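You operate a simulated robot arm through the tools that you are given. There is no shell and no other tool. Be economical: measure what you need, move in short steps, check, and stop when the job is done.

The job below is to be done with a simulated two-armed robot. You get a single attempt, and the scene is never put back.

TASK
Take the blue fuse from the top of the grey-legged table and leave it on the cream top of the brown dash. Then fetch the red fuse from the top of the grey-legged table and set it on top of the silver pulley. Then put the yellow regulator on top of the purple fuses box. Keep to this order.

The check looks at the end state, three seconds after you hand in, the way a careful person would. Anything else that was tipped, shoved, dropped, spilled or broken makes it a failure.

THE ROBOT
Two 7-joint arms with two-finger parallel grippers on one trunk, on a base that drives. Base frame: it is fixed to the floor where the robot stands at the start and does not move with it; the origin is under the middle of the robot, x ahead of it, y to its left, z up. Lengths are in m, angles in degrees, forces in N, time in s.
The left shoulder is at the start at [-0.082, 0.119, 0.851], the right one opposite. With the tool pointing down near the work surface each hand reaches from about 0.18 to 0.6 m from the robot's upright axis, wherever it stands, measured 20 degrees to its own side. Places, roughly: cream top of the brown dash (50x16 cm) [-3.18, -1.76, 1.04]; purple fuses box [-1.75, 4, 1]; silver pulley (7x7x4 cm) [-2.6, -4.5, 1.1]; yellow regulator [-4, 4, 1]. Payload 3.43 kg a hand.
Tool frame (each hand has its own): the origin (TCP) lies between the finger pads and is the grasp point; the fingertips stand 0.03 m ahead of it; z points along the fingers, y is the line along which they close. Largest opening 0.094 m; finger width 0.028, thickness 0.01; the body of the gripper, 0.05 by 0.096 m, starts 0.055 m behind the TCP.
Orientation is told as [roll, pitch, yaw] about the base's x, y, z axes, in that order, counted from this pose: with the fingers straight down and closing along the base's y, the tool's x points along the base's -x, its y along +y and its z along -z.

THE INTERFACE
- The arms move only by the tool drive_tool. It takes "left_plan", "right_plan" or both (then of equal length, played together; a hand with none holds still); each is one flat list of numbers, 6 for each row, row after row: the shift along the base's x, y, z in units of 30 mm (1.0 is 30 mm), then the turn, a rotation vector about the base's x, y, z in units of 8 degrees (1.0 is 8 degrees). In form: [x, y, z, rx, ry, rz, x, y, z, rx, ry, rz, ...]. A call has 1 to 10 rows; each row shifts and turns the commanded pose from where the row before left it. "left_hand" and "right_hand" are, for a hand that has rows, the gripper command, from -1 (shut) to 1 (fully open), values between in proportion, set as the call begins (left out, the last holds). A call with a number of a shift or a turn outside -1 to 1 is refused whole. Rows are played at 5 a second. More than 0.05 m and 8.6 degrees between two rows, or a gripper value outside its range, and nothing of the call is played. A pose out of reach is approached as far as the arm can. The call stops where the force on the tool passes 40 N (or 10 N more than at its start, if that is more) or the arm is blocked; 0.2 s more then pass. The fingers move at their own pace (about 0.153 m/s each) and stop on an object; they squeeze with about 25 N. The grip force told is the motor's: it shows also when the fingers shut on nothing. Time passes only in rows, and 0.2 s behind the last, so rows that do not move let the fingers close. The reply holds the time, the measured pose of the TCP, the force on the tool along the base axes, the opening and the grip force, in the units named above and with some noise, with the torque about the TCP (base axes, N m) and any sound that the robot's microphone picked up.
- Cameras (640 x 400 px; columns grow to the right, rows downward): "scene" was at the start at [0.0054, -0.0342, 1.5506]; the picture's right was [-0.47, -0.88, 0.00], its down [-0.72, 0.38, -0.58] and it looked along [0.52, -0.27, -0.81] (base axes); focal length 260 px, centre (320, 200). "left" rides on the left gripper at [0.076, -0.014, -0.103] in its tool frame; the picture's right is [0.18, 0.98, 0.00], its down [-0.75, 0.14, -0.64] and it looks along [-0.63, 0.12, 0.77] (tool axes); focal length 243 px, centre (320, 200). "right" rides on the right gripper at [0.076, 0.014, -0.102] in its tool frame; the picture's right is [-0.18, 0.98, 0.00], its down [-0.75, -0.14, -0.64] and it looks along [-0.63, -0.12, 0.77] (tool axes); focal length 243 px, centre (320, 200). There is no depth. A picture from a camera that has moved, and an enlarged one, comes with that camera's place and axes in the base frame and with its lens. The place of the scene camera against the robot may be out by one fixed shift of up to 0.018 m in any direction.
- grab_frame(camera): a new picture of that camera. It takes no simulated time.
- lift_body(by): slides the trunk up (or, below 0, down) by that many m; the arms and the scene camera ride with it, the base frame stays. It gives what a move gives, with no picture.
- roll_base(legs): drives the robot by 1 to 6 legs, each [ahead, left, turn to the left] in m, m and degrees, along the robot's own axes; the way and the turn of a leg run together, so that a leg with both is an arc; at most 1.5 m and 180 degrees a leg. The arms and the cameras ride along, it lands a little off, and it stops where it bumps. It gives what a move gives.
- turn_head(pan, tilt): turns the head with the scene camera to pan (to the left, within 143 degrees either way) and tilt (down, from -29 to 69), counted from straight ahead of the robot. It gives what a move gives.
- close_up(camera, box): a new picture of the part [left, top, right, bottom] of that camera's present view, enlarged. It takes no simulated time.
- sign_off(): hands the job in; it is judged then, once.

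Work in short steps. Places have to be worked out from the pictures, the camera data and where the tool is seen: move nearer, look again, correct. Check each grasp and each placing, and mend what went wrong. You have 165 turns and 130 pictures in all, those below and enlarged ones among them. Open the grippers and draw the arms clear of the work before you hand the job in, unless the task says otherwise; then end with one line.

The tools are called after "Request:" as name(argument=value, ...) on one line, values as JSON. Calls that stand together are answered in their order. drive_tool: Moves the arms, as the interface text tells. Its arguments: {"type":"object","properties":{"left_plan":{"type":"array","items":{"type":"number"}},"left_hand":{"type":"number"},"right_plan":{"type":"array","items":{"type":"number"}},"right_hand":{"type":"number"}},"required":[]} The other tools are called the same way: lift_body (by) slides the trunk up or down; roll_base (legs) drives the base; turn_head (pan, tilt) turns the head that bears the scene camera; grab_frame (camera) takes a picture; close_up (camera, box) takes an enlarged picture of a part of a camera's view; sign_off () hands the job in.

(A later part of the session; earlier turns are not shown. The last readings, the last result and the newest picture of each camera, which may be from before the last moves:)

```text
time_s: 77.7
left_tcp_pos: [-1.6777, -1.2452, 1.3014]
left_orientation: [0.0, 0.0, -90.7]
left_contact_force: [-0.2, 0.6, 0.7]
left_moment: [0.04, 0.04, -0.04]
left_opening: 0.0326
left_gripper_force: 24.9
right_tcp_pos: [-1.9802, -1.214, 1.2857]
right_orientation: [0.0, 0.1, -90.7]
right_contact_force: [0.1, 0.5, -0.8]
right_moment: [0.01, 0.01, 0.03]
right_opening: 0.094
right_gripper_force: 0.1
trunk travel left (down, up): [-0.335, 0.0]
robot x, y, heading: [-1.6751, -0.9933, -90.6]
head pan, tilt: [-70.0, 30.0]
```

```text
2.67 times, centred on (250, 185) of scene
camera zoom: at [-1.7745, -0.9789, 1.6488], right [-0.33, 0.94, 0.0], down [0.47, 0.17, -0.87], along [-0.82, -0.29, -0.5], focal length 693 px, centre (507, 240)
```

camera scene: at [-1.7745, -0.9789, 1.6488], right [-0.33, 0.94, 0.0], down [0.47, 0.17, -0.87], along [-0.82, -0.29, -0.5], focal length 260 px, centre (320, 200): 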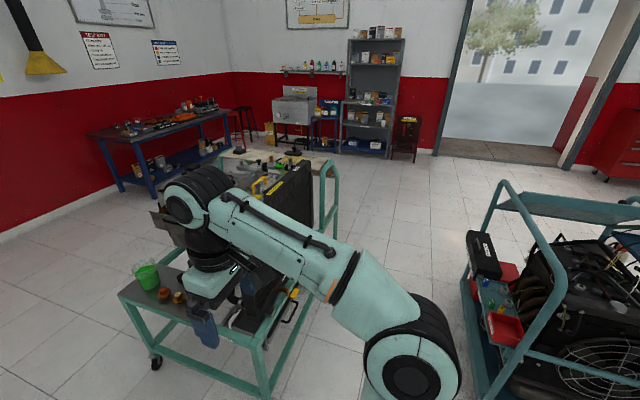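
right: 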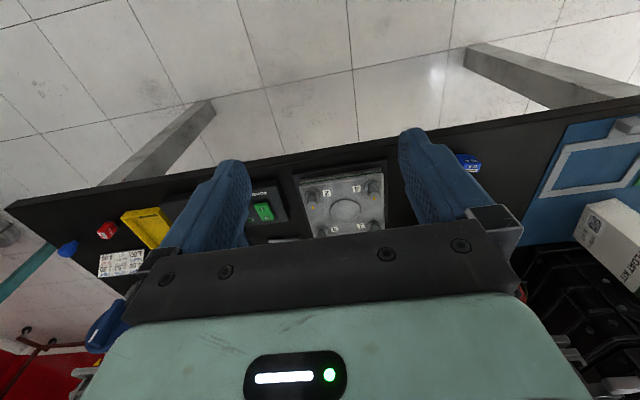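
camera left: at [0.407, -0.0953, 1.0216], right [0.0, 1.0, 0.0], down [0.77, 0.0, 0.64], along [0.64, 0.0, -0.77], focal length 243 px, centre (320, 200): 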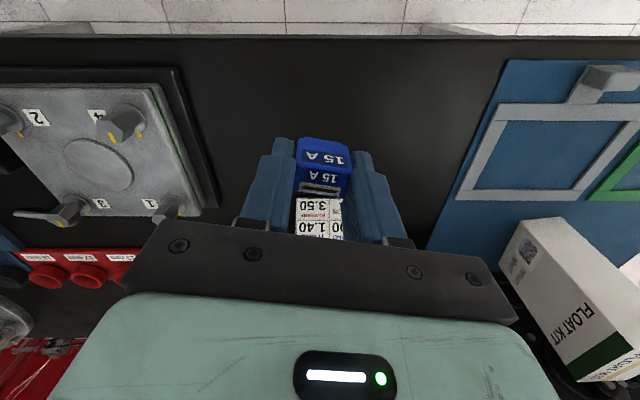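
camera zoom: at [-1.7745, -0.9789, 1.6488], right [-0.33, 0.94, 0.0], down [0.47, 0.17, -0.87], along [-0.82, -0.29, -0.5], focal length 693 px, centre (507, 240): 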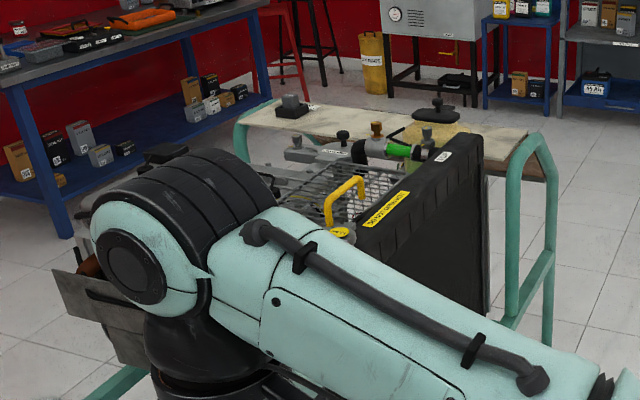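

The cream top runs along y at x ≈ -3.18, on the far side of the cart, so it is best reached from the west. I strafe along the corridor at y ≈ -0.93 to x ≈ -3.9.

Request:
roll_base(legs=[[-0.06, 0, 0.6], [0, -0.75, 0], [0, -0.75, 0], [0, -0.73, 0]])

Request:
turn_head(pan=40, tilt=35)

Request:
grab_frame(camera="scene")

Request:
turn_head(pan=-20, tilt=35)

Request:
grab_frame(camera="scene")

```text
time_s: 98.4
left_tcp_pos: [-3.9221, -1.1523, 1.3019]
left_orientation: [-0.1, 0.0, -90.6]
left_contact_force: [0.2, 0.8, -0.4]
left_moment: [-0.04, -0.02, 0.04]
left_opening: 0.0322
left_gripper_force: 25.1
right_tcp_pos: [-4.2235, -1.1219, 1.2852]
right_orientation: [0.0, 0.0, -90.5]
right_contact_force: [-0.5, -0.2, -0.3]
right_moment: [0.03, -0.01, 0.02]
right_opening: 0.0941
right_gripper_force: 0.1
trunk travel left (down, up): [-0.335, 0.0]
robot x, y, heading: [-3.918, -0.9002, -90.6]
head pan, tilt: [-70.0, 30.0]
```

```text
time_s: 100.3
left_tcp_pos: [-3.922, -1.1524, 1.302]
left_orientation: [-0.1, -0.1, -90.4]
left_contact_force: [0.3, 0.5, 0.1]
left_moment: [0.03, 0.02, 0.01]
left_opening: 0.0326
left_gripper_force: 24.8
right_tcp_pos: [-4.2228, -1.1218, 1.2854]
right_orientation: [0.0, 0.1, -90.6]
right_contact_force: [-0.8, 0.8, -0.4]
right_moment: [0.03, -0.03, 0.01]
right_opening: 0.0941
right_gripper_force: 0.1
trunk travel left (down, up): [-0.335, 0.0]
robot x, y, heading: [-3.9214, -0.8985, -90.6]
head pan, tilt: [40.0, 35.0]
```

```text
98 pictures are left
camera scene: at [-3.8782, -0.9236, 1.641], right [-0.77, -0.64, 0.0], down [-0.36, 0.44, -0.82], along [0.52, -0.63, -0.57], focal length 260 px, centre (320, 200)
```

scene: 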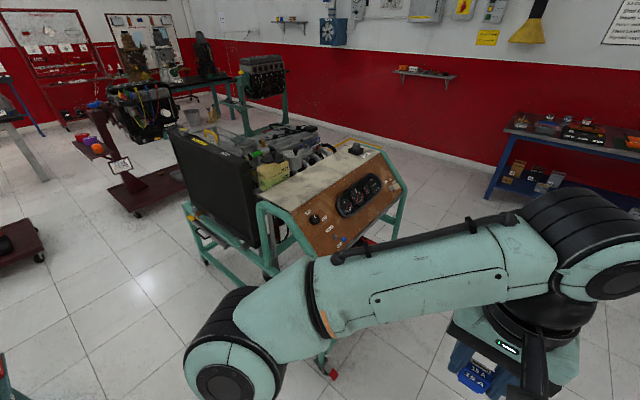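

```text
time_s: 101.6
left_tcp_pos: [-3.9213, -1.152, 1.3007]
left_orientation: [-0.1, 0.1, -90.5]
left_contact_force: [1.0, 0.2, -0.3]
left_moment: [0.0, 0.01, -0.01]
left_opening: 0.0323
left_gripper_force: 24.8
right_tcp_pos: [-4.2231, -1.1218, 1.2856]
right_orientation: [0.0, 0.0, -90.7]
right_contact_force: [0.3, 0.3, 0.0]
right_moment: [0.01, 0.01, 0.01]
right_opening: 0.0942
right_gripper_force: 0.0
trunk travel left (down, up): [-0.335, 0.0]
robot x, y, heading: [-3.9212, -0.9011, -90.3]
head pan, tilt: [-20.0, 35.0]
```

```text
97 pictures are left
camera scene: at [-3.9648, -0.9381, 1.641], right [-0.94, 0.35, 0.0], down [0.2, 0.54, -0.82], along [-0.29, -0.77, -0.57], focal length 260 px, centre (320, 200)
```

scene: 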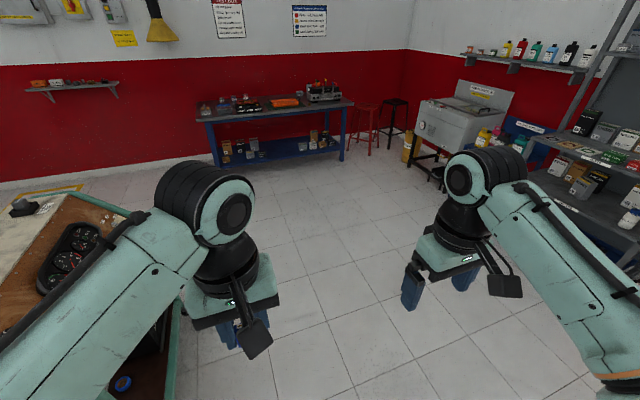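

The floor west of the dash is clear. I drive ahead to y ≈ -1.76 and turn left to face the dash.

Request:
roll_base(legs=[[0.86, 0, 0], [0, 0, 90.5]])

Request:
turn_head(pan=0, tilt=40)

Request:
grab_frame(camera="scene")

```text
time_s: 110.0
left_tcp_pos: [-3.6765, -1.7519, 1.3018]
left_orientation: [0.0, -0.1, 0.2]
left_contact_force: [-0.8, 0.5, 0.2]
left_moment: [-0.02, 0.0, 0.0]
left_opening: 0.0325
left_gripper_force: 25.6
right_tcp_pos: [-3.7039, -2.0531, 1.2855]
right_orientation: [0.0, 0.1, 0.2]
right_contact_force: [0.1, -0.5, -1.0]
right_moment: [0.0, 0.02, -0.01]
right_opening: 0.094
right_gripper_force: 0.1
trunk travel left (down, up): [-0.335, 0.0]
robot x, y, heading: [-3.9248, -1.7525, 0.1]
head pan, tilt: [-20.0, 35.0]
```

```text
time_s: 110.8
left_tcp_pos: [-3.6758, -1.7519, 1.3015]
left_orientation: [0.0, 0.0, 0.2]
left_contact_force: [-1.3, 0.1, 0.3]
left_moment: [-0.02, 0.01, 0.01]
left_opening: 0.0326
left_gripper_force: 25.6
right_tcp_pos: [-3.7033, -2.0543, 1.287]
right_orientation: [-0.1, 0.0, 0.0]
right_contact_force: [-0.1, 0.8, 0.8]
right_moment: [-0.01, 0.0, -0.04]
right_opening: 0.0938
right_gripper_force: 0.1
trunk travel left (down, up): [-0.335, 0.0]
robot x, y, heading: [-3.9299, -1.7488, 0.2]
head pan, tilt: [0.0, 40.0]
```

```text
96 pictures are left
camera scene: at [-3.9033, -1.7519, 1.6335], right [0.0, -1.0, 0.0], down [-0.64, 0.0, -0.77], along [0.77, 0.0, -0.64], focal length 260 px, centre (320, 200)
```

scene: 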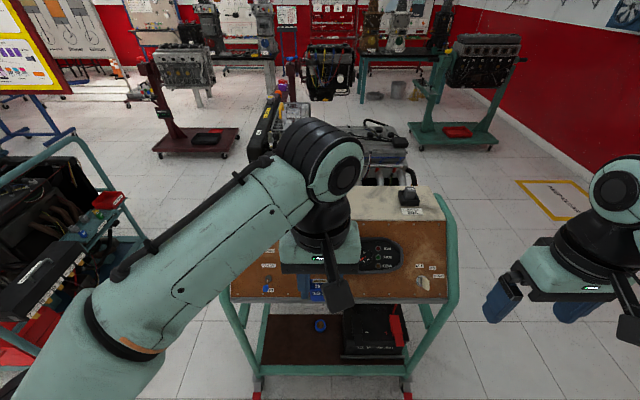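

The dash top spans about x -3.28..-3.12, and the cart's front casters are at x ≈ -3.53. I drive 0.2 m nearer, then bring the left hand over the free part and look with its camera.

Request:
roll_base(legs=[[0.2, 0, 0]])

Request:
drive_tool(left_plan=[0.8, 0, -0.3, 0, 0, 0, 0.8, 0, -0.3, 0, 0, 0, 0.8, 0, -0.3, 0, 0, 0, 0.8, 0, -0.3, 0, 0, 0, 0.8, 0, -0.3, 0, 0, 0, 0.8, 0, -0.3, 0, 0, 0])

Request:
grab_frame(camera="left")

Request:
grab_frame(camera="scene")

```text
time_s: 112.4
left_tcp_pos: [-3.48, -1.751, 1.3013]
left_orientation: [0.0, 0.0, 0.1]
left_contact_force: [0.3, -0.3, -0.7]
left_moment: [0.01, -0.01, 0.02]
left_opening: 0.0326
left_gripper_force: 24.7
right_tcp_pos: [-3.5093, -2.0534, 1.2847]
right_orientation: [0.1, 0.0, 0.1]
right_contact_force: [0.1, 0.8, 0.5]
right_moment: [-0.02, -0.01, 0.01]
right_opening: 0.094
right_gripper_force: 0.1
trunk travel left (down, up): [-0.335, 0.0]
robot x, y, heading: [-3.731, -1.7496, 0.3]
head pan, tilt: [0.0, 40.0]
```

```text
time_s: 113.8
left_tcp_pos: [-3.3338, -1.7512, 1.2479]
left_orientation: [0.0, 0.1, 0.1]
left_contact_force: [-0.2, 0.0, -0.3]
left_moment: [0.01, 0.02, 0.01]
left_opening: 0.0327
left_gripper_force: 24.9
right_tcp_pos: [-3.5059, -2.0534, 1.2863]
right_orientation: [-0.1, 0.0, 0.1]
right_contact_force: [0.6, -0.9, 0.5]
right_moment: [-0.02, 0.0, 0.0]
right_opening: 0.0939
right_gripper_force: 0.0
trunk travel left (down, up): [-0.335, 0.0]
robot x, y, heading: [-3.7304, -1.7501, 0.3]
head pan, tilt: [0.0, 40.0]
```

```text
95 pictures are left
camera left: at [-3.4104, -1.7667, 1.3496], right [-0.19, 0.98, 0.0], down [0.75, 0.14, 0.64], along [0.63, 0.12, -0.77], focal length 243 px, centre (320, 200)
```

left: 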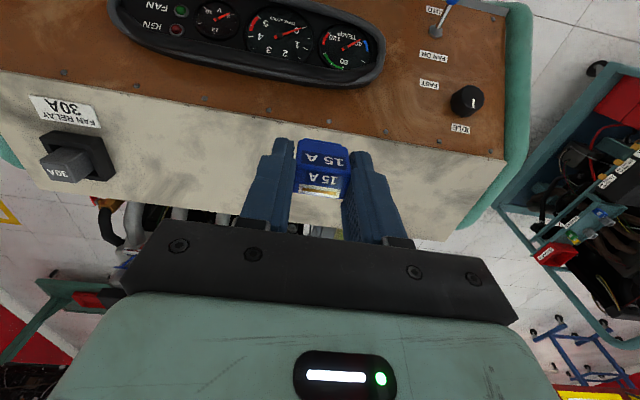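

```text
94 pictures are left
camera scene: at [-3.7047, -1.7518, 1.6335], right [0.0, -1.0, 0.0], down [-0.64, 0.0, -0.77], along [0.77, 0.0, -0.64], focal length 260 px, centre (320, 200)
```

scene: 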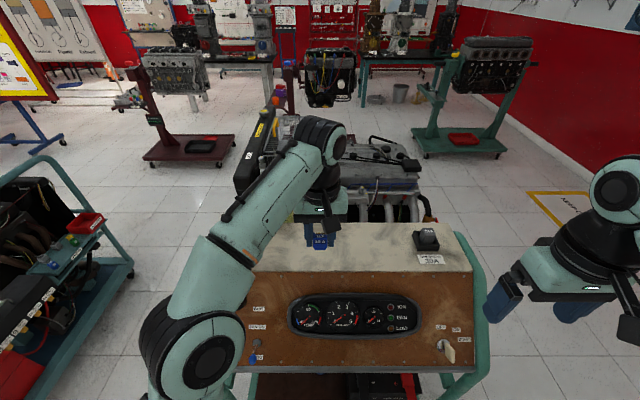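

The middle of the cream top is free, its centre at about (-3.19, -1.75). I move over it and down to z ≈ 1.13.

Request:
drive_tool(left_plan=[0.95, 0, 0, 0, 0, 0, 0.95, 0, 0, 0, 0, 0, 0.95, 0, -0.5, 0, 0, 0, 0.95, 0, -0.9, 0, 0, 0, 0.95, 0, -0.9, 0, 0, 0, 0, 0, -0.9, 0, 0, 0, 0, 0, -0.8, 0, 0, 0])

Request:
grab_frame(camera="left")

```text
time_s: 115.4
left_tcp_pos: [-3.2615, -1.7468, 1.1554]
left_orientation: [0.0, 0.0, 0.0]
left_contact_force: [0.4, -0.8, 0.3]
left_moment: [0.0, -0.02, 0.0]
left_opening: 0.0327
left_gripper_force: 25.4
left hand out of reach, approached as far as the arm can: row 2, 3, 4, 5
right_tcp_pos: [-3.5056, -2.0531, 1.2851]
right_orientation: [-0.1, -0.1, 0.0]
right_contact_force: [-0.2, 0.0, 0.1]
right_moment: [0.0, 0.01, 0.04]
right_opening: 0.094
right_gripper_force: 0.0
trunk travel left (down, up): [-0.335, 0.0]
robot x, y, heading: [-3.7311, -1.7511, -0.0]
head pan, tilt: [0.0, 40.0]
```

```text
93 pictures are left
camera left: at [-3.3381, -1.762, 1.258], right [-0.19, 0.98, 0.0], down [0.75, 0.14, 0.64], along [0.63, 0.12, -0.77], focal length 243 px, centre (320, 200)
```

left: 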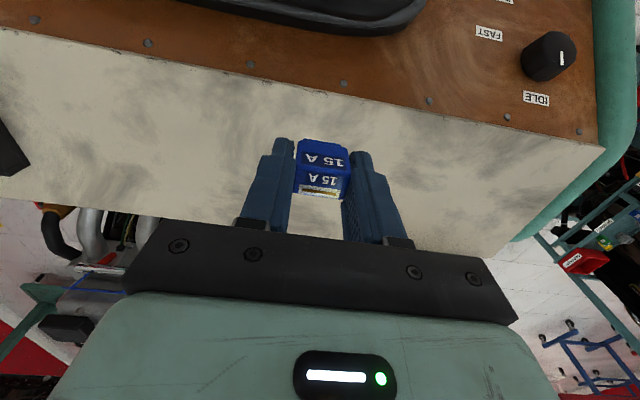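

The arm runs out of reach at this height. I drive the base 4 cm nearer (the casters still leave room), then go on down.

Request:
roll_base(legs=[[0.04, 0, 0]])

Request:
drive_tool(left_plan=[0, 0.3, -0.5, 0, 0, 0, 0.4, 0.3, -0.5, 0, 0, 0, 0.5, 0.3, 0, 0, 0, 0])

Request:
grab_frame(camera="left")

```text
time_s: 116.3
left_tcp_pos: [-3.225, -1.7471, 1.1566]
left_orientation: [0.1, 0.0, -0.1]
left_contact_force: [-0.8, 0.3, -0.2]
left_moment: [0.02, -0.02, 0.03]
left_opening: 0.0325
left_gripper_force: 24.8
right_tcp_pos: [-3.4692, -2.0534, 1.2853]
right_orientation: [0.0, -0.1, -0.1]
right_contact_force: [-1.9, 0.5, 0.6]
right_moment: [-0.04, 0.0, -0.02]
right_opening: 0.094
right_gripper_force: 0.1
trunk travel left (down, up): [-0.335, 0.0]
robot x, y, heading: [-3.6876, -1.7523, -0.0]
head pan, tilt: [0.0, 40.0]
```

```text
time_s: 117.1
left_tcp_pos: [-3.1944, -1.7207, 1.127]
left_orientation: [0.0, 0.0, 0.0]
left_contact_force: [-0.3, -0.2, -0.3]
left_moment: [0.04, -0.01, -0.01]
left_opening: 0.0323
left_gripper_force: 24.6
right_tcp_pos: [-3.4659, -2.053, 1.2861]
right_orientation: [0.0, 0.0, -0.1]
right_contact_force: [0.0, 0.0, 0.1]
right_moment: [0.03, 0.06, 0.01]
right_opening: 0.0939
right_gripper_force: 0.0
trunk travel left (down, up): [-0.335, 0.0]
robot x, y, heading: [-3.6885, -1.7464, 0.2]
head pan, tilt: [0.0, 40.0]
```

```text
92 pictures are left
camera left: at [-3.2713, -1.7354, 1.229], right [-0.19, 0.98, 0.0], down [0.75, 0.14, 0.64], along [0.63, 0.12, -0.77], focal length 243 px, centre (320, 200)
```

left: 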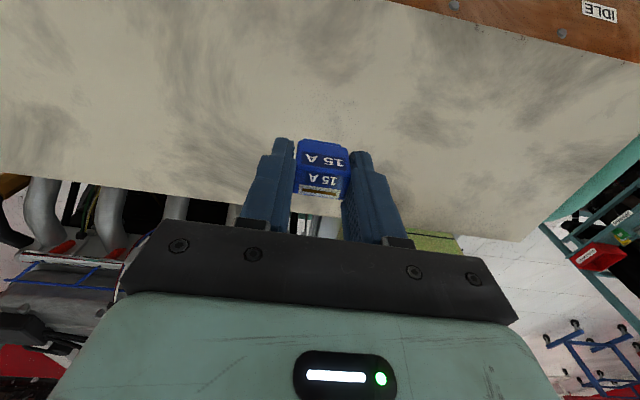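

Centred between the top's edges (x -3.29..-3.10). I go down slowly.

Request:
drive_tool(left_plan=[0, 0, -0.5, 0, 0, 0, 0, 0, -0.4, 0, 0, 0, 0, 0, -0.2, 0, 0, 0, 0, 0, -0.1, 0, 0, 0])

Request:
close_up(camera="left", box=[200, 80, 440, 230])

```text
time_s: 118.1
left_tcp_pos: [-3.1962, -1.7215, 1.0896]
left_orientation: [0.1, 0.0, 0.0]
left_contact_force: [-0.2, -0.6, 0.1]
left_moment: [-0.01, -0.02, 0.01]
left_opening: 0.0324
left_gripper_force: 25.1
right_tcp_pos: [-3.4682, -2.0531, 1.286]
right_orientation: [0.0, -0.1, -0.1]
right_contact_force: [0.9, -0.2, 0.1]
right_moment: [-0.01, -0.01, 0.01]
right_opening: 0.0941
right_gripper_force: 0.1
trunk travel left (down, up): [-0.335, 0.0]
robot x, y, heading: [-3.6919, -1.7539, -0.2]
head pan, tilt: [0.0, 40.0]
```

```text
2.67 times, centred on (320, 155) of left
camera zoom: at [-3.2728, -1.7355, 1.1926], right [-0.19, 0.98, 0.0], down [0.75, 0.14, 0.64], along [0.63, 0.12, -0.77], focal length 647 px, centre (320, 320)
```

zoom: 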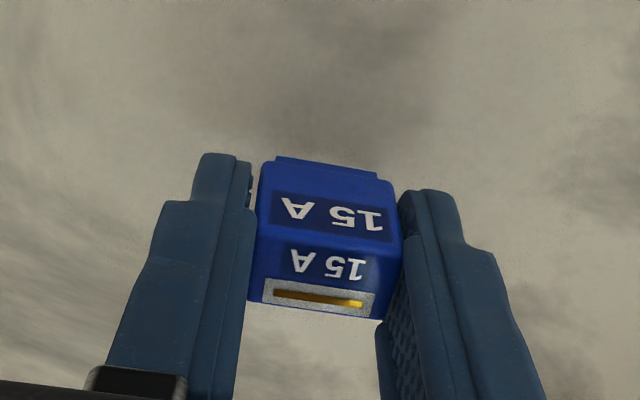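

Not yet touching. I go down in 2 mm rows, watching the force.

Request:
drive_tool(left_plan=[0, 0, -0.08, 0, 0, 0, 0, 0, -0.08, 0, 0, 0, 0, 0, -0.08, 0, 0, 0])

```text
time_s: 118.9
left_tcp_pos: [-3.1949, -1.7208, 1.0836]
left_orientation: [0.0, 0.0, 0.1]
left_contact_force: [0.5, 0.3, 0.8]
left_moment: [0.0, -0.01, -0.02]
left_opening: 0.0323
left_gripper_force: 24.8
right_tcp_pos: [-3.4668, -2.0532, 1.2851]
right_orientation: [0.0, 0.1, -0.1]
right_contact_force: [1.0, 0.7, 0.2]
right_moment: [0.03, 0.01, 0.0]
right_opening: 0.0941
right_gripper_force: 0.1
trunk travel left (down, up): [-0.335, 0.0]
robot x, y, heading: [-3.6907, -1.7502, 0.0]
head pan, tilt: [0.0, 40.0]
```

Request:
drive_tool(left_plan=[0, 0, -0.08, 0, 0, 0, 0, 0, -0.08, 0, 0, 0])

```text
time_s: 119.5
left_tcp_pos: [-3.1963, -1.7211, 1.0804]
left_orientation: [-0.1, -0.3, 0.0]
left_contact_force: [0.2, 1.5, 19.2]
left_moment: [0.03, 0.05, 0.0]
left_opening: 0.0329
left_gripper_force: 24.9
right_tcp_pos: [-3.4705, -2.0525, 1.2859]
right_orientation: [-0.1, -0.1, -0.1]
right_contact_force: [0.0, 0.0, 0.5]
right_moment: [0.02, 0.0, 0.01]
right_opening: 0.094
right_gripper_force: 0.1
trunk travel left (down, up): [-0.335, 0.0]
robot x, y, heading: [-3.6905, -1.7537, 0.2]
head pan, tilt: [0.0, 40.0]
```

Contact with the top (19 N). I ease off 1.5 mm, open, and lift the hand straight up.

Request:
drive_tool(left_plan=[0, 0, 0.06, 0, 0, 0])

Request:
drive_tool(left_plan=[0, 0, 0, 0, 0, 0, 0, 0, 0, 0, 0, 0, 0, 0, 0.3, 0, 0, 0, 0, 0, 0.6, 0, 0, 0, 0, 0, 0.8, 0, 0, 0, -0.3, 0, 0.8, 0, 0, 0], left_hand=1)

Request:
grab_frame(camera="left")

```text
time_s: 119.9
left_tcp_pos: [-3.1977, -1.7204, 1.0803]
left_orientation: [0.0, 0.0, -0.1]
left_contact_force: [-0.7, 0.2, 14.9]
left_moment: [-0.01, 0.06, -0.01]
left_opening: 0.0323
left_gripper_force: 25.0
right_tcp_pos: [-3.4695, -2.0538, 1.2864]
right_orientation: [0.0, 0.0, -0.1]
right_contact_force: [-0.1, -0.5, 0.0]
right_moment: [0.01, 0.01, 0.04]
right_opening: 0.0938
right_gripper_force: 0.1
trunk travel left (down, up): [-0.335, 0.0]
robot x, y, heading: [-3.6916, -1.7474, 0.1]
head pan, tilt: [0.0, 40.0]
```

```text
time_s: 121.3
left_tcp_pos: [-3.2047, -1.721, 1.1547]
left_orientation: [-0.1, 0.0, 0.1]
left_contact_force: [0.5, 0.5, 0.2]
left_moment: [0.02, 0.03, 0.02]
left_opening: 0.094
left_gripper_force: 0.1
right_tcp_pos: [-3.4678, -2.0534, 1.2855]
right_orientation: [0.1, -0.2, -0.1]
right_contact_force: [0.1, 0.1, -0.6]
right_moment: [0.01, -0.01, -0.01]
right_opening: 0.094
right_gripper_force: 0.0
trunk travel left (down, up): [-0.335, 0.0]
robot x, y, heading: [-3.6878, -1.7534, -0.0]
head pan, tilt: [0.0, 40.0]
```

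```text
90 pictures are left
camera left: at [-3.2806, -1.7362, 1.2576], right [-0.18, 0.98, 0.0], down [0.75, 0.14, 0.64], along [0.63, 0.12, -0.77], focal length 243 px, centre (320, 200)
```

left: 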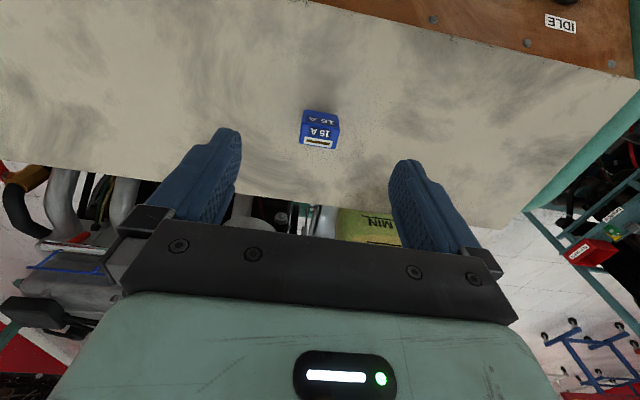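

The blue fuse stands upright and free on the cream top. I draw the left hand back to the travel pose.

Request:
drive_tool(left_plan=[-0.2, 0, 0.9, 0, 0, 0, -0.5, 0, 0.9, 0, 0, 0, -0.9, 0, 0.9, 0, 0, 0, -0.9, 0, 0.9, 0, 0, 0, -0.9, 0, 0.9, 0, 0, 0, -0.9, 0, 0.4, 0, 0, 0, -0.9, 0, 0, 0, 0, 0, -0.9, 0, 0, 0, 0, 0, -0.9, 0, 0, 0, 0, 0, -0.9, -1, 0, 0, 0, 0])

Request:
grab_frame(camera="scene")

```text
time_s: 123.5
left_tcp_pos: [-3.4405, -1.75, 1.3]
left_orientation: [0.1, -0.1, 0.1]
left_contact_force: [0.7, 0.4, -0.6]
left_moment: [-0.02, -0.03, 0.02]
left_opening: 0.094
left_gripper_force: 0.1
right_tcp_pos: [-3.4679, -2.0554, 1.2853]
right_orientation: [0.0, -0.1, -0.2]
right_contact_force: [0.3, -0.5, -0.1]
right_moment: [0.05, 0.02, -0.01]
right_opening: 0.0941
right_gripper_force: 0.2
trunk travel left (down, up): [-0.335, 0.0]
robot x, y, heading: [-3.6938, -1.7493, -0.1]
head pan, tilt: [0.0, 40.0]
```

```text
89 pictures are left
camera scene: at [-3.6668, -1.7531, 1.6335], right [0.0, -1.0, 0.0], down [-0.64, 0.0, -0.77], along [0.77, 0.0, -0.64], focal length 260 px, centre (320, 200)
```

scene: 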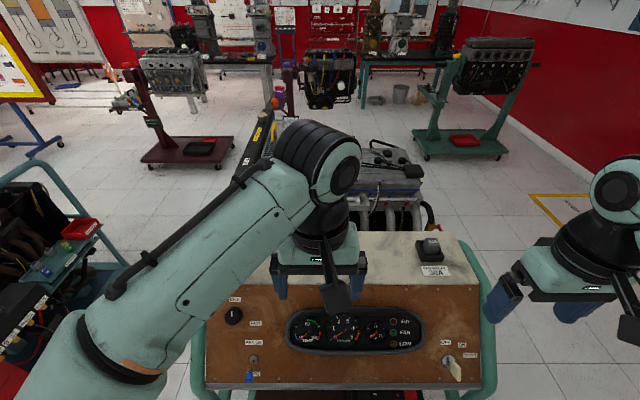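

Both hands are in the travel pose. I drive back: away from the dash, turn, back to y ≈ -0.92, then strafe left toward the gap.

Request:
roll_base(legs=[[-0.24, 0, 0], [0, 0, -90], [-0.83, 0, 0], [0, 0.8, 0], [0, 0.8, 0], [0, 0.6, 0]])

```text
time_s: 152.6
left_tcp_pos: [-1.7087, -1.1908, 1.3014]
left_orientation: [0.1, -0.1, -89.7]
left_contact_force: [-0.7, -0.7, -0.7]
left_moment: [-0.02, 0.03, -0.03]
left_opening: 0.0937
left_gripper_force: 0.0
right_tcp_pos: [-2.0123, -1.1629, 1.2859]
right_orientation: [0.0, 0.1, -89.7]
right_contact_force: [-0.1, -0.2, -0.1]
right_moment: [0.02, 0.03, -0.01]
right_opening: 0.0939
right_gripper_force: 0.0
trunk travel left (down, up): [-0.335, 0.0]
robot x, y, heading: [-1.7123, -0.9378, -89.9]
head pan, tilt: [0.0, 40.0]
```

I align at y ≈ -1.0 as on the first pass and strafe through the gap to x ≈ -0.1.

Request:
roll_base(legs=[[0.06, 0, -0.1], [0, 0.4, 0]])

```text
time_s: 157.2
left_tcp_pos: [-1.3052, -1.2465, 1.2999]
left_orientation: [0.0, 0.0, -89.3]
left_contact_force: [0.4, -0.6, -0.6]
left_moment: [-0.01, 0.04, -0.01]
left_opening: 0.094
left_gripper_force: 0.0
right_tcp_pos: [-1.6098, -1.2205, 1.2856]
right_orientation: [0.0, 0.0, -89.4]
right_contact_force: [-0.4, 0.2, -0.4]
right_moment: [0.04, 0.02, 0.02]
right_opening: 0.0941
right_gripper_force: 0.0
trunk travel left (down, up): [-0.335, 0.0]
robot x, y, heading: [-1.3095, -0.9968, -89.2]
head pan, tilt: [0.0, 40.0]
```

Request:
roll_base(legs=[[0, 0.02, -0.7], [0, 0.4, 0], [0, 0.4, 0], [0, 0.4, 0]])

```text
time_s: 169.1
left_tcp_pos: [-0.0822, -1.2448, 1.3002]
left_orientation: [0.1, 0.1, -89.5]
left_contact_force: [0.5, -0.7, -0.2]
left_moment: [0.02, 0.01, -0.01]
left_opening: 0.0938
left_gripper_force: 0.1
right_tcp_pos: [-0.385, -1.2177, 1.2854]
right_orientation: [0.0, 0.0, -89.6]
right_contact_force: [0.3, 0.5, 0.4]
right_moment: [0.02, 0.0, 0.02]
right_opening: 0.0938
right_gripper_force: 0.2
trunk travel left (down, up): [-0.335, 0.0]
robot x, y, heading: [-0.0856, -0.9919, -89.6]
head pan, tilt: [0.0, 40.0]
```

Through again. I turn to face the table, and move to y ≈ -0.7 to look at the red fuse.

Request:
roll_base(legs=[[0, 0, 89.6], [0.06, 0.28, 0]])

Request:
turn_head(pan=-15, tilt=50)

Request:
grab_frame(camera="scene")

Request:
grab_frame(camera="right")

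```text
time_s: 175.9
left_tcp_pos: [0.2257, -0.7112, 1.3013]
left_orientation: [-0.1, 0.0, 0.0]
left_contact_force: [0.1, 1.1, 1.1]
left_moment: [-0.01, -0.02, -0.01]
left_opening: 0.0941
left_gripper_force: 0.0
right_tcp_pos: [0.1983, -1.0152, 1.2856]
right_orientation: [0.0, 0.0, -0.1]
right_contact_force: [0.1, 0.2, -0.5]
right_moment: [-0.02, 0.02, -0.02]
right_opening: 0.0942
right_gripper_force: 0.1
trunk travel left (down, up): [-0.335, 0.0]
robot x, y, heading: [-0.0296, -0.7116, -0.3]
head pan, tilt: [0.0, 40.0]
```

```text
time_s: 176.7
left_tcp_pos: [0.2258, -0.7112, 1.3009]
left_orientation: [0.1, 0.0, -0.1]
left_contact_force: [-0.2, -1.0, 0.3]
left_moment: [0.02, -0.01, -0.01]
left_opening: 0.094
left_gripper_force: 0.1
right_tcp_pos: [0.1978, -1.0152, 1.2855]
right_orientation: [0.0, 0.0, -0.1]
right_contact_force: [0.3, -0.2, -0.1]
right_moment: [-0.02, -0.02, -0.01]
right_opening: 0.094
right_gripper_force: 0.2
trunk travel left (down, up): [-0.335, 0.0]
robot x, y, heading: [-0.0254, -0.7137, -0.1]
head pan, tilt: [-15.0, 50.0]
```

```text
88 pictures are left
camera scene: at [-0.0111, -0.7327, 1.6193], right [-0.26, -0.97, 0.0], down [-0.74, 0.2, -0.64], along [0.62, -0.17, -0.77], focal length 260 px, centre (320, 200)
```

scene: 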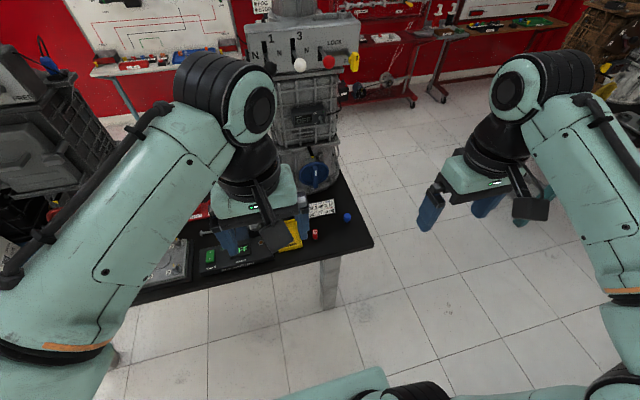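

```text
87 pictures are left
camera right: at [0.1216, -0.9999, 1.3888], right [0.19, 0.98, 0.0], down [0.75, -0.14, 0.64], along [0.63, -0.12, -0.77], focal length 243 px, centre (320, 200)
```

right: 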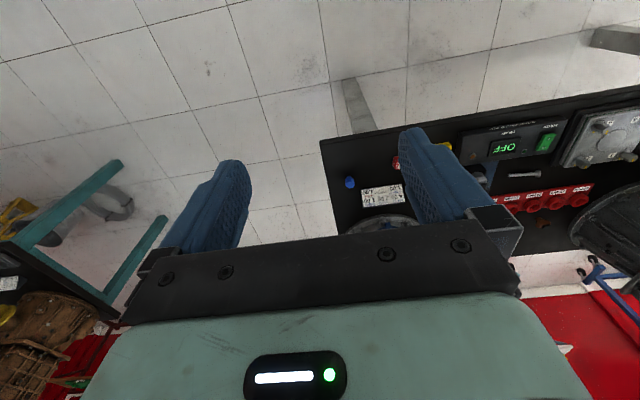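

The red fuse is at about (0.50, -0.85) and close beside it is a yellow tray. I move the base a little nearer, lower the trunk, and bring the right hand near for a close look.

Request:
roll_base(legs=[[0.07, 0, 0]])

Request:
lift_body(by=-0.06)

Request:
drive_tool(right_plan=[0.8, 0.6, -0.9, 0, 0, 0, 0.8, 0.6, -0.9, 0, 0, 0, 0.8, 0.6, -0.9, 0, 0, 0, 0.8, 0.6, -0.9, 0, 0, 0, 0.8, 0.6, -0.9, 0, 0, 0, 0.8, 0.6, -0.9, 0, 0, 0, 0.8, 0.6, -0.9, 0, 0, 0, 0.8, 0.3, -0.5, 0, 0, 0])

Request:
grab_frame(camera="right")

```text
time_s: 177.7
left_tcp_pos: [0.2942, -0.7109, 1.2999]
left_orientation: [-0.1, 0.0, -0.1]
left_contact_force: [0.0, -0.1, -0.4]
left_moment: [0.0, -0.01, -0.01]
left_opening: 0.094
left_gripper_force: 0.0
right_tcp_pos: [0.2659, -1.0155, 1.286]
right_orientation: [0.0, 0.1, -0.1]
right_contact_force: [0.4, 0.7, -0.2]
right_moment: [-0.01, 0.01, 0.01]
right_opening: 0.0938
right_gripper_force: 0.0
trunk travel left (down, up): [-0.335, 0.0]
robot x, y, heading: [0.0421, -0.7075, -0.3]
head pan, tilt: [-15.0, 50.0]
```

```text
time_s: 178.7
left_tcp_pos: [0.2956, -0.7104, 1.241]
left_orientation: [0.0, 0.0, -0.1]
left_contact_force: [-0.1, -0.5, 0.2]
left_moment: [0.03, -0.01, -0.01]
left_opening: 0.0941
left_gripper_force: 0.1
right_tcp_pos: [0.2674, -1.0151, 1.2249]
right_orientation: [0.0, -0.1, 0.0]
right_contact_force: [-0.6, 0.1, 0.2]
right_moment: [0.0, -0.02, 0.0]
right_opening: 0.0938
right_gripper_force: 0.0
trunk travel left (down, up): [-0.275, 0.06]
robot x, y, heading: [0.0411, -0.7122, -0.4]
head pan, tilt: [-15.0, 50.0]
```

```text
time_s: 180.5
left_tcp_pos: [0.2961, -0.7104, 1.2412]
left_orientation: [-0.1, 0.0, -0.1]
left_contact_force: [-0.1, -0.3, -0.2]
left_moment: [0.0, 0.04, 0.02]
left_opening: 0.0939
left_gripper_force: 0.1
right_tcp_pos: [0.4612, -0.88, 1.0223]
right_orientation: [-0.1, -0.1, -0.2]
right_contact_force: [0.7, -0.1, -0.5]
right_moment: [-0.01, 0.02, -0.01]
right_opening: 0.094
right_gripper_force: 0.0
trunk travel left (down, up): [-0.275, 0.06]
robot x, y, heading: [0.0403, -0.7127, 0.0]
head pan, tilt: [-15.0, 50.0]
```

```text
86 pictures are left
camera right: at [0.3845, -0.8657, 1.1245], right [0.19, 0.98, 0.0], down [0.75, -0.14, 0.64], along [0.63, -0.12, -0.77], focal length 243 px, centre (320, 200)
```

right: 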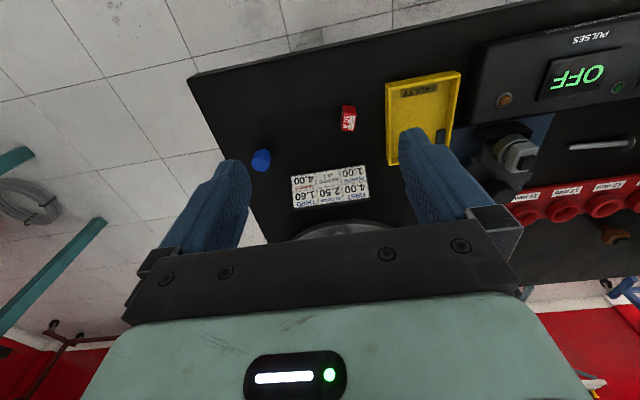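

Request:
close_up(camera="right", box=[290, 70, 450, 170])

```text
4.00 times, centred on (370, 120) of right
camera zoom: at [0.3845, -0.8657, 1.1245], right [0.19, 0.98, 0.0], down [0.75, -0.14, 0.64], along [0.63, -0.12, -0.77], focal length 970 px, centre (120, 520)
```

zoom: 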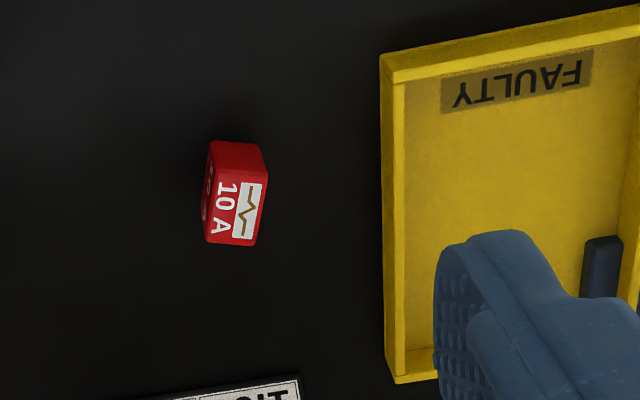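

The fuse is at about (0.518, -0.852), turned about -16°; the tray is 5 cm away, so I narrow the hand to half opening, turn it and go down to z ≈ 0.87.

Request:
drive_tool(right_plan=[0.4, 0.2, -0.7, 0, 0, -0.5, 0.4, 0.2, -0.7, 0, 0, -0.5, 0.4, 0.2, -0.7, 0, 0, -0.5, 0.35, 0.2, -0.7, 0, 0, -0.5, 0.35, 0.13, -0.7, 0, 0, 0, 0, 0, -0.7, 0, 0, 0, 0, 0, -0.7, 0, 0, 0], right_hand=0)

Request:
grab_frame(camera="right")

```text
time_s: 182.1
left_tcp_pos: [0.2961, -0.7113, 1.2409]
left_orientation: [0.0, -0.1, -0.1]
left_contact_force: [-0.2, 0.2, 0.5]
left_moment: [0.01, 0.02, -0.04]
left_opening: 0.094
left_gripper_force: 0.1
right_tcp_pos: [0.517, -0.8537, 0.875]
right_orientation: [0.1, 0.0, -16.1]
right_contact_force: [-0.7, -0.1, -0.5]
right_moment: [-0.01, -0.03, 0.0]
right_opening: 0.047
right_gripper_force: 0.0
trunk travel left (down, up): [-0.275, 0.06]
robot x, y, heading: [0.0485, -0.7117, -0.2]
head pan, tilt: [-15.0, 50.0]
```

```text
84 pictures are left
camera right: at [0.4473, -0.8182, 0.9783], right [0.45, 0.89, 0.0], down [0.68, -0.35, 0.64], along [0.57, -0.29, -0.77], focal length 243 px, centre (320, 200)
```

right: 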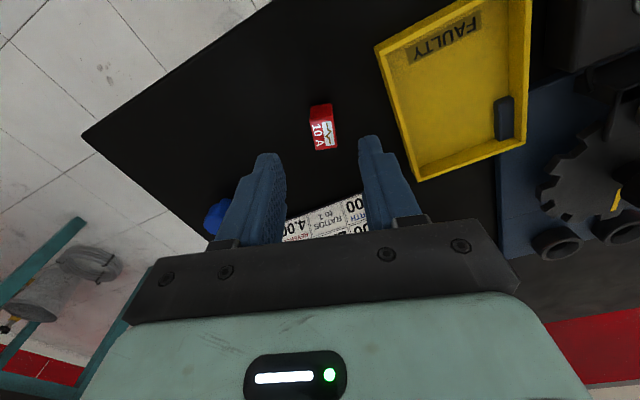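

Request:
close_up(camera="right", box=[270, 85, 390, 160])

```text
5.33 times, centred on (330, 122) of right
camera zoom: at [0.4473, -0.8182, 0.9783], right [0.45, 0.89, 0.0], down [0.68, -0.35, 0.64], along [0.57, -0.29, -0.77], focal length 1294 px, centre (267, 613)
```

zoom: 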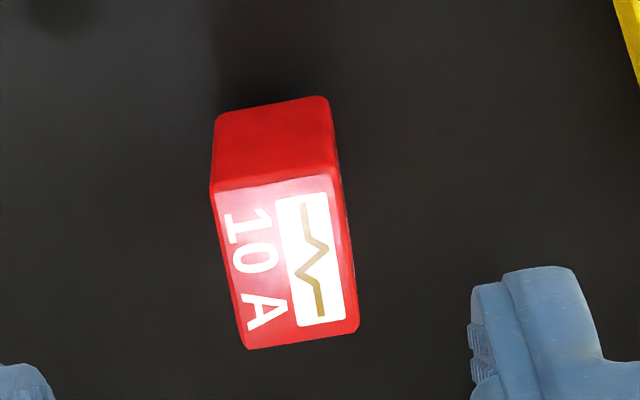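

Alignment is right (fuse at -16.4°, centre ≈ (0.521, -0.852)). I go down to z ≈ 0.814 and close.

Request:
drive_tool(right_plan=[0.1, 0.03, -0.7, 0, 0, 0, 0, 0, -0.7, 0, 0, 0, 0, 0, -0.6, 0, 0, 0])

Request:
close_up(camera="right", box=[200, 100, 440, 250])

```text
time_s: 182.9
left_tcp_pos: [0.2954, -0.7113, 1.2397]
left_orientation: [0.0, 0.0, -0.1]
left_contact_force: [0.4, 0.8, 1.4]
left_moment: [-0.01, 0.05, 0.02]
left_opening: 0.0941
left_gripper_force: 0.1
right_tcp_pos: [0.5203, -0.8513, 0.8136]
right_orientation: [0.0, -0.1, -16.2]
right_contact_force: [0.7, 0.3, -0.1]
right_moment: [0.03, 0.05, 0.06]
right_opening: 0.047
right_gripper_force: 0.1
trunk travel left (down, up): [-0.275, 0.06]
robot x, y, heading: [0.0387, -0.7142, 0.1]
head pan, tilt: [-15.0, 50.0]
```

```text
2.67 times, centred on (320, 175) of right
camera zoom: at [0.4502, -0.8163, 0.9176], right [0.45, 0.89, 0.0], down [0.68, -0.35, 0.64], along [0.57, -0.29, -0.77], focal length 647 px, centre (320, 267)
```

zoom: 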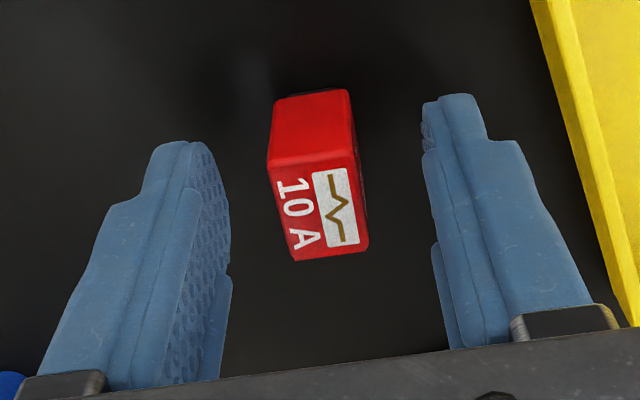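

The fuse is between the fingers, clear of the tray. I close and lift.

Request:
drive_tool(right_plan=[0, 0, 0, 0, 0, 0, 0, 0, 0, 0, 0, 0, 0, 0, 0, 0, 0, 0], right_hand=-1)

Request:
drive_tool(right_plan=[0, 0, 0.5, 0, 0, 0, 0, 0, 0.9, 0, 0, 0, 0, 0, 0.9, 0, 0, 0, 0, 0, 0.9, 0, 0, 0, 0, 0, 0.9, 0, 0, 0])

Request:
grab_frame(camera="right")

```text
time_s: 183.7
left_tcp_pos: [0.2961, -0.7126, 1.2408]
left_orientation: [0.0, 0.0, -0.1]
left_contact_force: [0.6, 0.3, -0.3]
left_moment: [-0.02, 0.01, 0.04]
left_opening: 0.0941
left_gripper_force: 0.2
right_tcp_pos: [0.5195, -0.8523, 0.814]
right_orientation: [-0.1, -0.1, -16.0]
right_contact_force: [0.4, -0.1, -0.1]
right_moment: [0.0, 0.02, 0.04]
right_opening: 0.0168
right_gripper_force: 24.6
trunk travel left (down, up): [-0.275, 0.06]
robot x, y, heading: [0.0436, -0.7113, -0.0]
head pan, tilt: [-15.0, 50.0]
```

```text
time_s: 184.9
left_tcp_pos: [0.2949, -0.7115, 1.2416]
left_orientation: [0.0, 0.1, 0.0]
left_contact_force: [0.7, -0.7, 0.6]
left_moment: [0.01, 0.03, -0.02]
left_opening: 0.0943
left_gripper_force: 0.0
right_tcp_pos: [0.5182, -0.8515, 0.9378]
right_orientation: [0.1, 0.0, -16.2]
right_contact_force: [0.3, 0.7, 0.2]
right_moment: [-0.01, 0.04, -0.06]
right_opening: 0.0165
right_gripper_force: 24.7
trunk travel left (down, up): [-0.275, 0.06]
robot x, y, heading: [0.044, -0.7133, -0.2]
head pan, tilt: [-15.0, 50.0]
```

```text
81 pictures are left
camera right: at [0.4492, -0.8161, 1.0412], right [0.45, 0.89, 0.0], down [0.68, -0.35, 0.64], along [0.57, -0.29, -0.77], focal length 243 px, centre (320, 200)
```

right: 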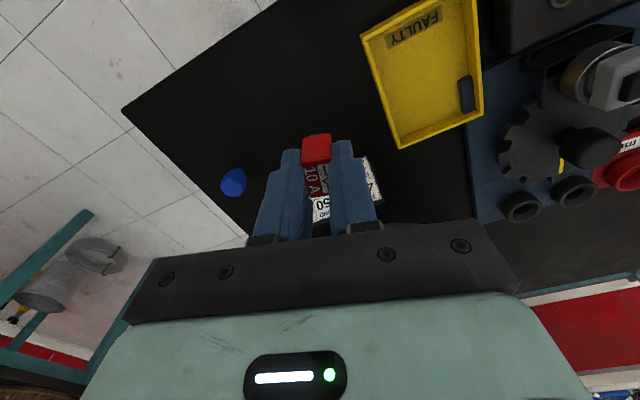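

The red fuse is held (17 mm). I bring the right hand back to the travel pose and raise the trunk again.

Request:
drive_tool(right_plan=[-0.3, -0.3, 1, 0, 0, 0.2, -0.9, -0.55, 1, 0, 0, 0.2, -0.9, -0.55, 1, 0, 0, 0.2, -0.9, -0.55, 1, 0, 0, 0.2, -0.9, -0.55, 1, 0, 0, 0.2, -0.9, -0.55, 1, 0, 0, 0.2, -0.9, -0.55, 1, 0, 0, 0.2, -0.9, -0.55, 1, 0, 0, 0.2, -0.9, -0.55, 0.9, 0, 0, 0.2, -0.83, -0.55, 0.7, 0, 0, 0.2])

Request:
lift_body(by=0.06)

Request:
roll_base(legs=[[-0.12, 0, 0], [0, -0.3, 0], [0, 0, -90]])

```text
time_s: 187.1
left_tcp_pos: [0.2955, -0.7123, 1.2406]
left_orientation: [-0.1, 0.1, -0.1]
left_contact_force: [0.3, -1.1, -0.1]
left_moment: [0.02, -0.01, 0.01]
left_opening: 0.094
left_gripper_force: 0.1
right_tcp_pos: [0.2666, -1.0097, 1.2274]
right_orientation: [0.1, -0.1, -0.1]
right_contact_force: [-0.2, 0.0, 0.8]
right_moment: [0.0, -0.04, 0.01]
right_opening: 0.0167
right_gripper_force: 24.9
trunk travel left (down, up): [-0.275, 0.06]
robot x, y, heading: [0.0441, -0.7146, 0.3]
head pan, tilt: [-15.0, 50.0]
```

```text
time_s: 188.1
left_tcp_pos: [0.2948, -0.7112, 1.3007]
left_orientation: [0.1, 0.1, -0.1]
left_contact_force: [0.1, 0.2, 0.4]
left_moment: [0.0, -0.01, 0.03]
left_opening: 0.0938
left_gripper_force: 0.0
right_tcp_pos: [0.2696, -1.0084, 1.2854]
right_orientation: [0.1, 0.0, -0.1]
right_contact_force: [-1.2, -0.5, -1.1]
right_moment: [0.02, 0.0, -0.01]
right_opening: 0.0168
right_gripper_force: 25.4
trunk travel left (down, up): [-0.335, 0.0]
robot x, y, heading: [0.0414, -0.7095, 0.0]
head pan, tilt: [-15.0, 50.0]
```

```text
time_s: 195.9
left_tcp_pos: [-0.0662, -1.2584, 1.3014]
left_orientation: [0.1, 0.1, -88.2]
left_contact_force: [-0.4, 0.0, 0.2]
left_moment: [0.0, 0.0, 0.04]
left_opening: 0.0937
left_gripper_force: 0.1
right_tcp_pos: [-0.3645, -1.2432, 1.2845]
right_orientation: [0.1, 0.0, -88.4]
right_contact_force: [0.4, -0.1, -0.5]
right_moment: [-0.01, 0.01, 0.01]
right_opening: 0.0165
right_gripper_force: 24.7
trunk travel left (down, up): [-0.335, 0.0]
robot x, y, heading: [-0.079, -1.0057, -88.4]
head pan, tilt: [-15.0, 50.0]
```

I square up and strafe back through the gap.

Request:
roll_base(legs=[[0, 0, -1.6], [0, -0.4, 0]])

```text
time_s: 200.3
left_tcp_pos: [-0.475, -1.2595, 1.3001]
left_orientation: [0.0, -0.1, -89.9]
left_contact_force: [0.7, 0.6, 1.1]
left_moment: [-0.01, -0.03, 0.02]
left_opening: 0.0938
left_gripper_force: 0.0
right_tcp_pos: [-0.7745, -1.2365, 1.2847]
right_orientation: [-0.1, -0.1, -89.9]
right_contact_force: [0.0, -0.3, -0.8]
right_moment: [0.0, -0.01, -0.01]
right_opening: 0.0165
right_gripper_force: 25.0
trunk travel left (down, up): [-0.335, 0.0]
robot x, y, heading: [-0.477, -1.0065, -89.8]
head pan, tilt: [-15.0, 50.0]
```

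Request:
roll_base(legs=[[-0.006, 0, -0.2], [0, -0.4, 0], [0, -0.4, 0], [0, -0.45, 0]])

Request:
turn_head(pan=-20, tilt=30)

Request:
grab_frame(camera="scene")

```text
time_s: 212.4
left_tcp_pos: [-1.7219, -1.242, 1.3005]
left_orientation: [0.0, 0.1, -90.6]
left_contact_force: [1.2, 0.7, 0.0]
left_moment: [-0.03, 0.0, -0.01]
left_opening: 0.0939
left_gripper_force: 0.1
right_tcp_pos: [-2.0185, -1.2139, 1.2858]
right_orientation: [0.0, -0.2, -90.6]
right_contact_force: [0.6, 0.0, -0.4]
right_moment: [0.05, 0.01, 0.0]
right_opening: 0.0167
right_gripper_force: 25.5
trunk travel left (down, up): [-0.335, 0.0]
robot x, y, heading: [-1.7221, -0.9911, -90.4]
head pan, tilt: [-15.0, 50.0]
```

```text
time_s: 213.2
left_tcp_pos: [-1.7208, -1.2432, 1.3005]
left_orientation: [0.0, 0.0, -90.6]
left_contact_force: [-0.3, 0.2, 0.2]
left_moment: [0.01, -0.01, -0.01]
left_opening: 0.094
left_gripper_force: 0.1
right_tcp_pos: [-2.0195, -1.2133, 1.2853]
right_orientation: [0.0, 0.0, -90.6]
right_contact_force: [0.9, 0.4, -0.8]
right_moment: [-0.03, 0.0, 0.01]
right_opening: 0.0163
right_gripper_force: 24.9
trunk travel left (down, up): [-0.335, 0.0]
robot x, y, heading: [-1.7201, -0.9888, -90.4]
head pan, tilt: [-20.0, 30.0]
```

```text
80 pictures are left
camera scene: at [-1.7673, -1.0309, 1.6488], right [-0.94, 0.35, 0.0], down [0.18, 0.47, -0.87], along [-0.3, -0.81, -0.5], focal length 260 px, centre (320, 200)
```

scene: 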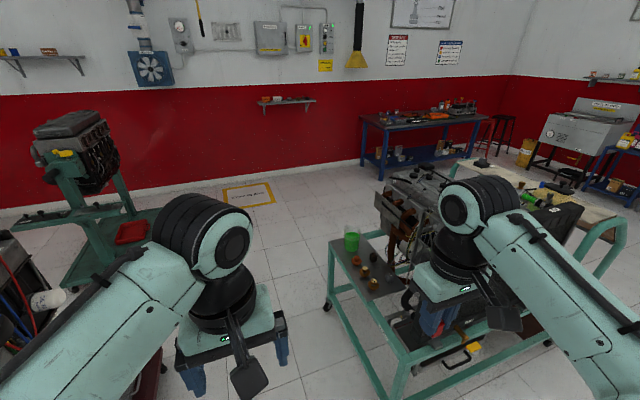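

The way toward the shelf at x ≈ -1.70 is free between the cart (x < -2.2) and the stands (x > -1.2). I drive ahead to y ≈ -3.55 and look at the shelf.

Request:
roll_base(legs=[[0, 0.02, 0.4], [1.28, 0, 0], [1.28, 0, 0]])

Request:
turn_head(pan=-45, tilt=30)

Request:
grab_frame(camera="scene")

```text
time_s: 226.4
left_tcp_pos: [-1.7827, -3.8475, 1.2997]
left_orientation: [0.0, -0.1, -92.1]
left_contact_force: [0.1, -1.0, -0.7]
left_moment: [0.01, 0.0, 0.0]
left_opening: 0.0939
left_gripper_force: 0.0
right_tcp_pos: [-2.0788, -3.8122, 1.2855]
right_orientation: [0.0, -0.2, -92.1]
right_contact_force: [-0.8, -0.1, 0.4]
right_moment: [-0.02, 0.02, 0.01]
right_opening: 0.0166
right_gripper_force: 25.3
trunk travel left (down, up): [-0.335, 0.0]
robot x, y, heading: [-1.7764, -3.5971, -91.9]
head pan, tilt: [-20.0, 30.0]
```

```text
time_s: 227.3
left_tcp_pos: [-1.7825, -3.8484, 1.3005]
left_orientation: [0.0, 0.1, -92.1]
left_contact_force: [-0.2, 0.1, -0.1]
left_moment: [0.01, -0.01, -0.04]
left_opening: 0.094
left_gripper_force: 0.1
right_tcp_pos: [-2.0781, -3.8131, 1.2851]
right_orientation: [0.0, -0.1, -92.1]
right_contact_force: [0.4, -0.9, -0.1]
right_moment: [0.02, 0.0, -0.01]
right_opening: 0.0165
right_gripper_force: 25.1
trunk travel left (down, up): [-0.335, 0.0]
robot x, y, heading: [-1.7759, -3.5975, -92.2]
head pan, tilt: [-45.0, 30.0]
```

```text
79 pictures are left
camera scene: at [-1.8546, -3.6144, 1.6488], right [-0.68, 0.73, 0.0], down [0.37, 0.34, -0.87], along [-0.63, -0.59, -0.5], focal length 260 px, centre (320, 200)
```

scene: 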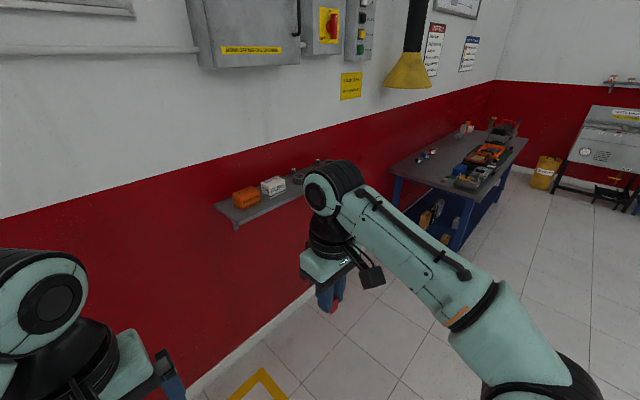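

The pulley shelf is on the wall (wall at y ≈ -4.66). I strafe right to x ≈ -2.44, fix the heading and look from the front.

Request:
roll_base(legs=[[0, 0, 2.1], [0.1, -0.66, 0]])

Request:
turn_head(pan=-5, tilt=30)

Request:
grab_frame(camera="scene")

```text
time_s: 233.9
left_tcp_pos: [-2.4317, -3.9506, 1.3]
left_orientation: [-0.1, 0.0, -89.7]
left_contact_force: [-0.6, 0.7, -0.5]
left_moment: [-0.01, -0.01, -0.04]
left_opening: 0.0938
left_gripper_force: 0.2
right_tcp_pos: [-2.7296, -3.9282, 1.2849]
right_orientation: [0.0, -0.1, -89.8]
right_contact_force: [0.2, -0.3, -0.3]
right_moment: [0.0, -0.04, 0.02]
right_opening: 0.0166
right_gripper_force: 24.9
trunk travel left (down, up): [-0.335, 0.0]
robot x, y, heading: [-2.4369, -3.6997, -89.9]
head pan, tilt: [-45.0, 30.0]
```

```text
time_s: 235.0
left_tcp_pos: [-2.4314, -3.9514, 1.3019]
left_orientation: [0.1, 0.0, -89.7]
left_contact_force: [-0.5, 0.2, 0.4]
left_moment: [-0.05, -0.01, 0.03]
left_opening: 0.0938
left_gripper_force: 0.1
right_tcp_pos: [-2.7292, -3.9261, 1.286]
right_orientation: [0.0, -0.1, -89.8]
right_contact_force: [-0.3, -0.4, -0.1]
right_moment: [-0.02, 0.02, 0.02]
right_opening: 0.0165
right_gripper_force: 25.4
trunk travel left (down, up): [-0.335, 0.0]
robot x, y, heading: [-2.4355, -3.7049, -89.7]
head pan, tilt: [-5.0, 30.0]
```

```text
78 pictures are left
camera scene: at [-2.4579, -3.7449, 1.6488], right [-1.0, 0.08, 0.0], down [0.04, 0.5, -0.87], along [-0.07, -0.86, -0.5], focal length 260 px, centre (320, 200)
```

scene: 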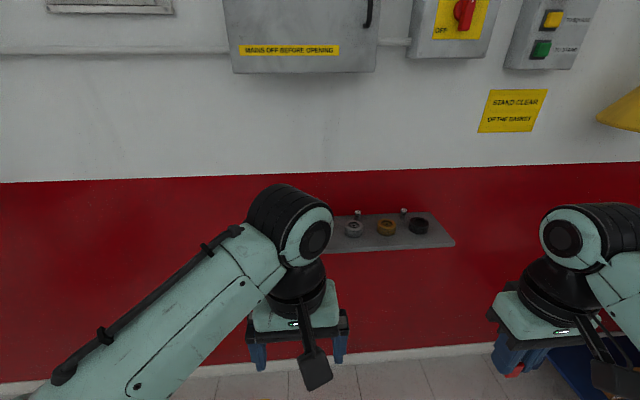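

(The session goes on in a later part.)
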